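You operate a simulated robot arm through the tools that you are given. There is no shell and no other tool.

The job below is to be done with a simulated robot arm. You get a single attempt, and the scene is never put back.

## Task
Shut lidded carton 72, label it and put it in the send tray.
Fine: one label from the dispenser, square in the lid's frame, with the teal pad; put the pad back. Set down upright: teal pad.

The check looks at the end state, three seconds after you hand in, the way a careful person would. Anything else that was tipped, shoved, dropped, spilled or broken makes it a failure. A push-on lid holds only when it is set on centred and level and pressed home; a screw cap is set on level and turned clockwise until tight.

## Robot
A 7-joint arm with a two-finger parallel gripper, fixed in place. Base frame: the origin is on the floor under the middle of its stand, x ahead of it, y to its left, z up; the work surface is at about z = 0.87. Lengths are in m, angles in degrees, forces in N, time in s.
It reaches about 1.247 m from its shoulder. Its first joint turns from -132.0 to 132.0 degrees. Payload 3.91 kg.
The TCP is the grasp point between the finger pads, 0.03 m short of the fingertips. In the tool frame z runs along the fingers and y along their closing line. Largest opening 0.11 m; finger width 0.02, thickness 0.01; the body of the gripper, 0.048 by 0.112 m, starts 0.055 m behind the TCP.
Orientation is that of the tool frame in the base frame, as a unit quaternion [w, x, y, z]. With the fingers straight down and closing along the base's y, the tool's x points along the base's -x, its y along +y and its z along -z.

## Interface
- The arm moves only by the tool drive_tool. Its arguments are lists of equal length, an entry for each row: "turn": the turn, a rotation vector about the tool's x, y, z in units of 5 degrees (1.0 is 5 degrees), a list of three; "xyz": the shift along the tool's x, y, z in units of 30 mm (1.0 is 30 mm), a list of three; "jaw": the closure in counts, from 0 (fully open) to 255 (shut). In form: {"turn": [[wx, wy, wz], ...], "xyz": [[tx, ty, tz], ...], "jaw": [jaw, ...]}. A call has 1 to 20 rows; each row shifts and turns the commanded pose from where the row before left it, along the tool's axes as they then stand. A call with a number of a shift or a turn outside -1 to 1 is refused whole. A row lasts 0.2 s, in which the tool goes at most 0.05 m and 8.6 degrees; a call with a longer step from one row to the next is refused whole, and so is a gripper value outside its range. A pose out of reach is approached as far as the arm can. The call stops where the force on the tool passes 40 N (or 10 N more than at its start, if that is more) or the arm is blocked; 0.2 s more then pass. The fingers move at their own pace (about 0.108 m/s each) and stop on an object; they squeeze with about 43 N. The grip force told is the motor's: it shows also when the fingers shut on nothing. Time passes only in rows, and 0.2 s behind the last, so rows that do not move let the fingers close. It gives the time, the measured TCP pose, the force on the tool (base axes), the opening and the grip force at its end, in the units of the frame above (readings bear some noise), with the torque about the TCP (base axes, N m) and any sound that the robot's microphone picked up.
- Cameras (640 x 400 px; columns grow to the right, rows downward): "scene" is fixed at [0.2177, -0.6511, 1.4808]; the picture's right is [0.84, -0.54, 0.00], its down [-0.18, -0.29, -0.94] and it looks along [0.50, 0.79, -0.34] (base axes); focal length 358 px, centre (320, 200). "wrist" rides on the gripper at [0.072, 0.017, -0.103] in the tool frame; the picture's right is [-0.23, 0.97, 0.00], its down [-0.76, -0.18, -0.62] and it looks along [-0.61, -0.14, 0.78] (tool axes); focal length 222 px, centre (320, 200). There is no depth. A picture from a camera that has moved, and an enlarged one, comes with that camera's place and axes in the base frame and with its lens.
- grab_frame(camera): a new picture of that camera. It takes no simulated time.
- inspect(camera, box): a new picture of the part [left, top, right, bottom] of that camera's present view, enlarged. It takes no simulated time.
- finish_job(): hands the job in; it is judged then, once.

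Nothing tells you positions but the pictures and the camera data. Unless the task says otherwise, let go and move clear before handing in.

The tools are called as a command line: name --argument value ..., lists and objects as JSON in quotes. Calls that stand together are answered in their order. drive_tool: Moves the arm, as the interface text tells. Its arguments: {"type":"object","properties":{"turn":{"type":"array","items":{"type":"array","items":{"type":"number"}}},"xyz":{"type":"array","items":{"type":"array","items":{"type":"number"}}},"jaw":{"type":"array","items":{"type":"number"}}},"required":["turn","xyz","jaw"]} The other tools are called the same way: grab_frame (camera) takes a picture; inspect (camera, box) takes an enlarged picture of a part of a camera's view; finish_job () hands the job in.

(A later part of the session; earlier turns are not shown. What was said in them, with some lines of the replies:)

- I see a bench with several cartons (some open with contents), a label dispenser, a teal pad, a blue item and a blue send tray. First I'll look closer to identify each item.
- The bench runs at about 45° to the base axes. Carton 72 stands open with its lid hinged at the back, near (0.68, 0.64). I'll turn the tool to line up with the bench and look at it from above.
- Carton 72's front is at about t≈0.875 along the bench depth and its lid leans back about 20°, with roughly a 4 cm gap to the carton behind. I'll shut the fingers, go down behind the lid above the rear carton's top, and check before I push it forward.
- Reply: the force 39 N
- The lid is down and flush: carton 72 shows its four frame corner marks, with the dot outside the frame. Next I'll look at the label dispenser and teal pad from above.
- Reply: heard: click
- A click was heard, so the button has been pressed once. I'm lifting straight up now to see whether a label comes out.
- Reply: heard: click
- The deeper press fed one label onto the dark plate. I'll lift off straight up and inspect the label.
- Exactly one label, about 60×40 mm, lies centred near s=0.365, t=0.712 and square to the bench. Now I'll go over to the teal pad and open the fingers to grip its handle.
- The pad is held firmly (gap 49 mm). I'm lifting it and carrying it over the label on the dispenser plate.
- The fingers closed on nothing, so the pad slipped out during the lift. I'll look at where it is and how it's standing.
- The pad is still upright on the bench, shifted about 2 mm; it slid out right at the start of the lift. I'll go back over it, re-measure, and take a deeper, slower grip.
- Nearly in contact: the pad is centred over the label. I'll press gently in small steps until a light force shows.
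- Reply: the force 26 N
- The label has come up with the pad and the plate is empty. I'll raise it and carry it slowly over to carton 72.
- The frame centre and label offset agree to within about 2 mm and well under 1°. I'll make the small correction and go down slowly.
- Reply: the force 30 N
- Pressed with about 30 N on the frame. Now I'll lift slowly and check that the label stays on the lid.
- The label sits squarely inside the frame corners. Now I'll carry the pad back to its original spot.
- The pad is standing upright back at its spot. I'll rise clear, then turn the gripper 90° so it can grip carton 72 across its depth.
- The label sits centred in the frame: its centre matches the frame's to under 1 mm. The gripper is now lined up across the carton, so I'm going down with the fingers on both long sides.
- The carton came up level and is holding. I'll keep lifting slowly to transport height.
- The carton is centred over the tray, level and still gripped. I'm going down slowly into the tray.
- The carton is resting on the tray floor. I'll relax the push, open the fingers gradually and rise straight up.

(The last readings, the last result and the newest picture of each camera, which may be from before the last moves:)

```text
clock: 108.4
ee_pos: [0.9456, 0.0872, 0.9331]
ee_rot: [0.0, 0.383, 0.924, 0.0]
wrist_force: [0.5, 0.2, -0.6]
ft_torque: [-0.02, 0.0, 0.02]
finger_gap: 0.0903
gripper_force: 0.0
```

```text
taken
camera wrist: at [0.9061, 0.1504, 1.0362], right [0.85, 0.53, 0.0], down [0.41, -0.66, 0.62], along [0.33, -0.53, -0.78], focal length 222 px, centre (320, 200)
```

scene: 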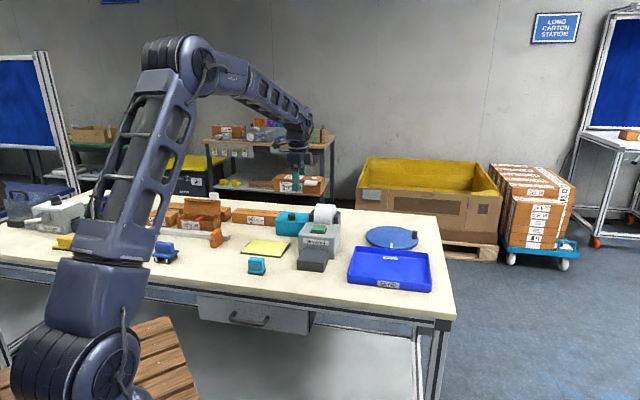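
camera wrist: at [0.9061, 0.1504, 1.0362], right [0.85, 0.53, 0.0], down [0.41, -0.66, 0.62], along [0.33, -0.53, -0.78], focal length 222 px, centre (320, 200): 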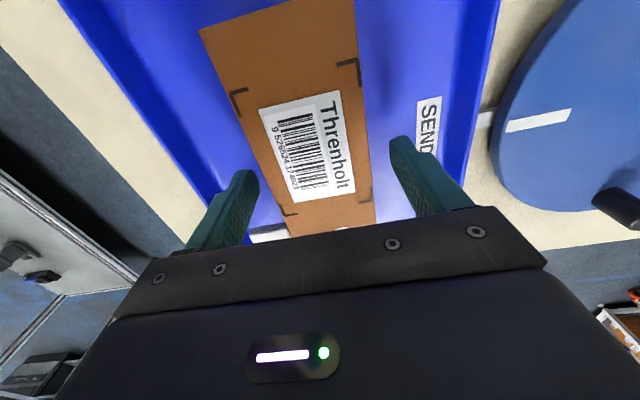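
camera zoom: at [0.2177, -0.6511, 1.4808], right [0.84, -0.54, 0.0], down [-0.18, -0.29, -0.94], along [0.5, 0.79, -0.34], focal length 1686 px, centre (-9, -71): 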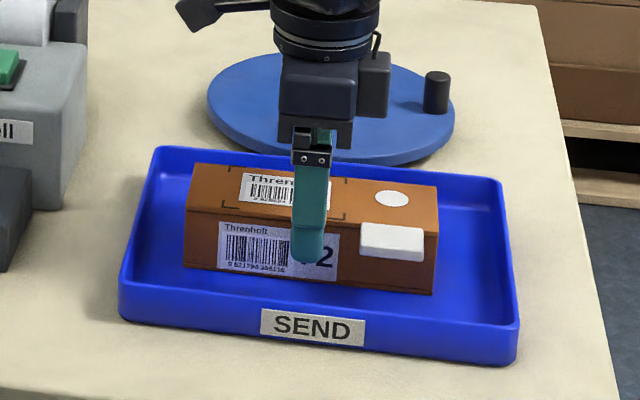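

Released cleanly; the carton stays flat in the tray. I'm rising well clear and then checking everything.

drive_tool --turn '[[0, 0, 0], [0, 0, 0], [0, 0, 0], [0, 0, 0], [0, 0, 0], [0, 0, 0], [0, 0, 0], [0, 0, 0], [0, 0, 0], [0, 0, 0], [0, 0, 0], [0, 0, 0]]' --xyz '[[0, 0, -0.6], [0, 0, -0.9], [0, 0, -0.9], [0, 0, -0.9], [0, 0, -0.9], [0, 0, -0.9], [0, 0, -0.9], [0, 0, -0.9], [0.9, 0, 0], [0.9, 0, 0], [0.9, 0, 0], [0.9, 0, 0]]' --jaw '[46, 46, 46, 46, 46, 46, 46, 46, 46, 46, 46, 46]'

grab_frame --camera "scene"

inspect --camera "scene" --box '[350, 230, 430, 290]'

inspect --camera "wrist" --box '[200, 0, 440, 220]'

inspect --camera "scene" --box '[80, 180, 350, 300]'

```text
clock: 111.0
ee_pos: [0.8692, 0.1632, 1.1415]
ee_rot: [0.0, 0.382, 0.924, -0.001]
wrist_force: [1.2, 0.0, -0.7]
ft_torque: [0.01, 0.01, -0.04]
finger_gap: 0.0905
gripper_force: 0.0
```

```text
taken
```

scene: 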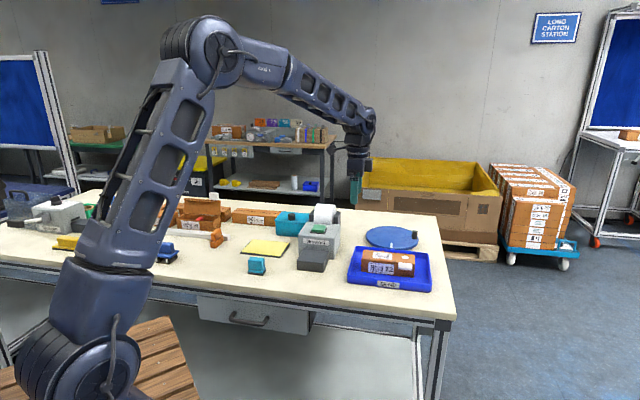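

```text
6.67 times, centred on (390, 260) of scene
camera zoom: at [0.2177, -0.6511, 1.4808], right [0.84, -0.54, 0.0], down [-0.18, -0.29, -0.94], along [0.5, 0.79, -0.34], focal length 2389 px, centre (-147, -200)
```

zoom: 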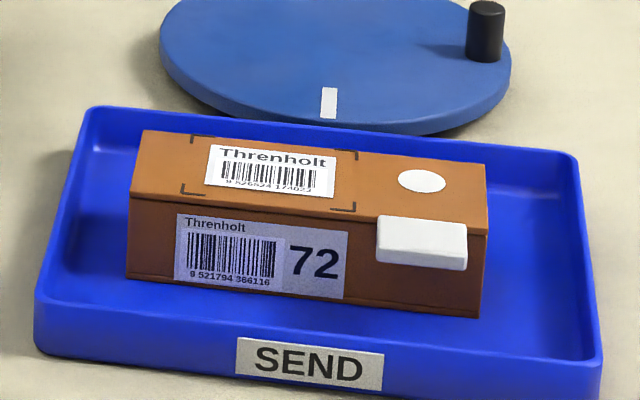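

```text
1.82 times, centred on (320, 110) of wrist
camera zoom: at [0.8289, 0.2272, 1.245], right [0.85, 0.53, 0.0], down [0.41, -0.66, 0.62], along [0.33, -0.53, -0.78], focal length 404 px, centre (320, 364)
```

zoom: 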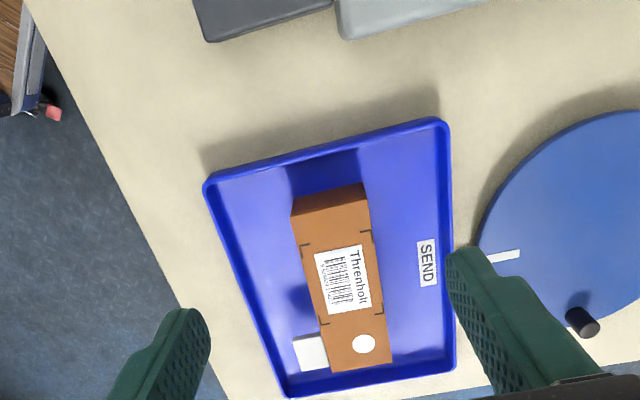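

```text
2.37 times, centred on (215, 240) of scene
camera zoom: at [0.2177, -0.6511, 1.4808], right [0.84, -0.54, 0.0], down [-0.18, -0.29, -0.94], along [0.5, 0.79, -0.34], focal length 849 px, centre (569, 105)
```

zoom: 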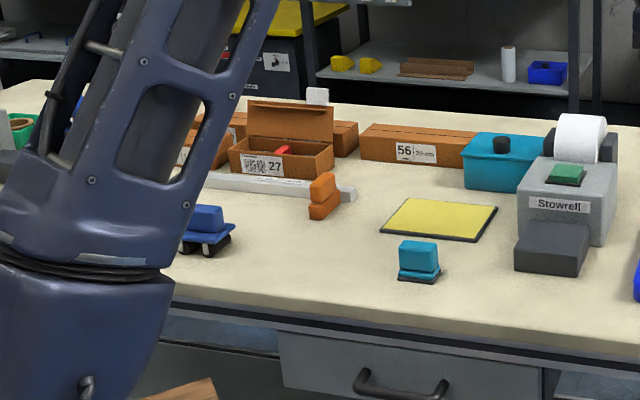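

inspect --camera "scene" --box '[362, 245, 392, 270]'

inspect --camera "scene" --box '[390, 245, 420, 275]'

inspect --camera "scene" --box '[240, 250, 280, 280]'

```text
16.00 times, centred on (377, 258) of scene
camera zoom: at [0.2177, -0.6511, 1.4808], right [0.84, -0.54, 0.0], down [-0.18, -0.29, -0.94], along [0.5, 0.79, -0.34], focal length 5733 px, centre (-592, -720)
```

zoom: 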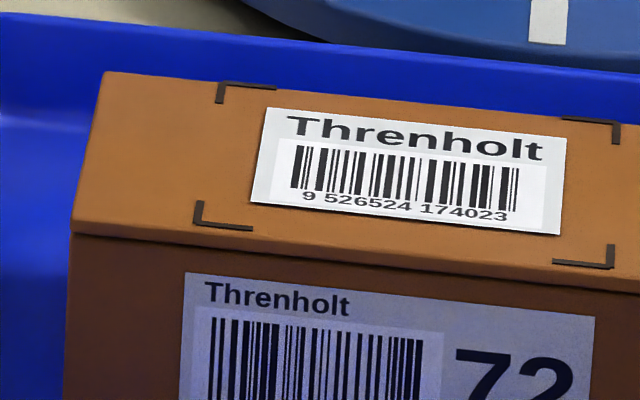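

```text
13.33 times, centred on (405, 260) of scene
camera zoom: at [0.2177, -0.6511, 1.4808], right [0.84, -0.54, 0.0], down [-0.18, -0.29, -0.94], along [0.5, 0.79, -0.34], focal length 4778 px, centre (-813, -600)
```

zoom: 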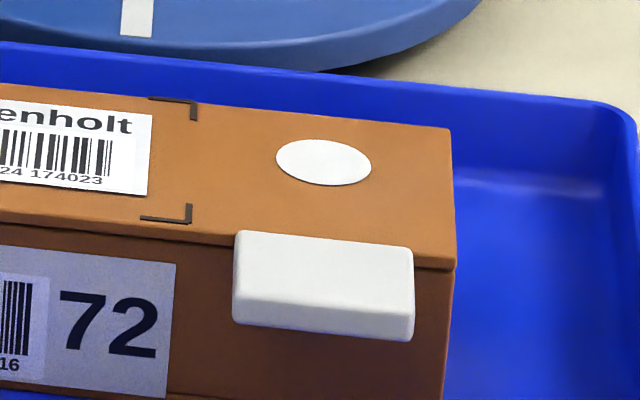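

```text
13.33 times, centred on (260, 265) of scene
camera zoom: at [0.2177, -0.6511, 1.4808], right [0.84, -0.54, 0.0], down [-0.18, -0.29, -0.94], along [0.5, 0.79, -0.34], focal length 4778 px, centre (1120, -667)
```

zoom: 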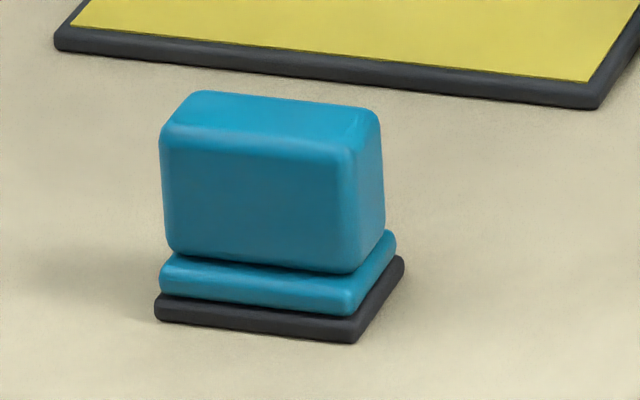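

Carton 72 is shut and lying flat in the send tray, with one label centred and square inside the lid's frame. The teal pad is upright within about a millimetre of where it started. Nothing else on the bench has moved and the arm is clear, so I'm handing in.

finish_job

```text
The job is handed in.
```

Carton 72 is shut, has one label centred and square in the lid's frame, and is lying flat in the send tray. I've handed the job in; the check's result hasn't come back.

- **Teal pad:** it slid out of the gripper on my first lift, stayed upright, and turned and shifted by a few millimetres. I re-gripped it, used it, and set it back upright within about a millimetre of its original spot.
- **Dispenser:** two light presses clicked, but nothing came out. Pressing deeper fed a single label, and the dispenser plate is now empty.
- **Lid:** it sprang up very slightly after my first press. In the last pictures it looks flush all round.

In the final pictures nothing else on the bench looks moved, and the arm is clear of the tray.
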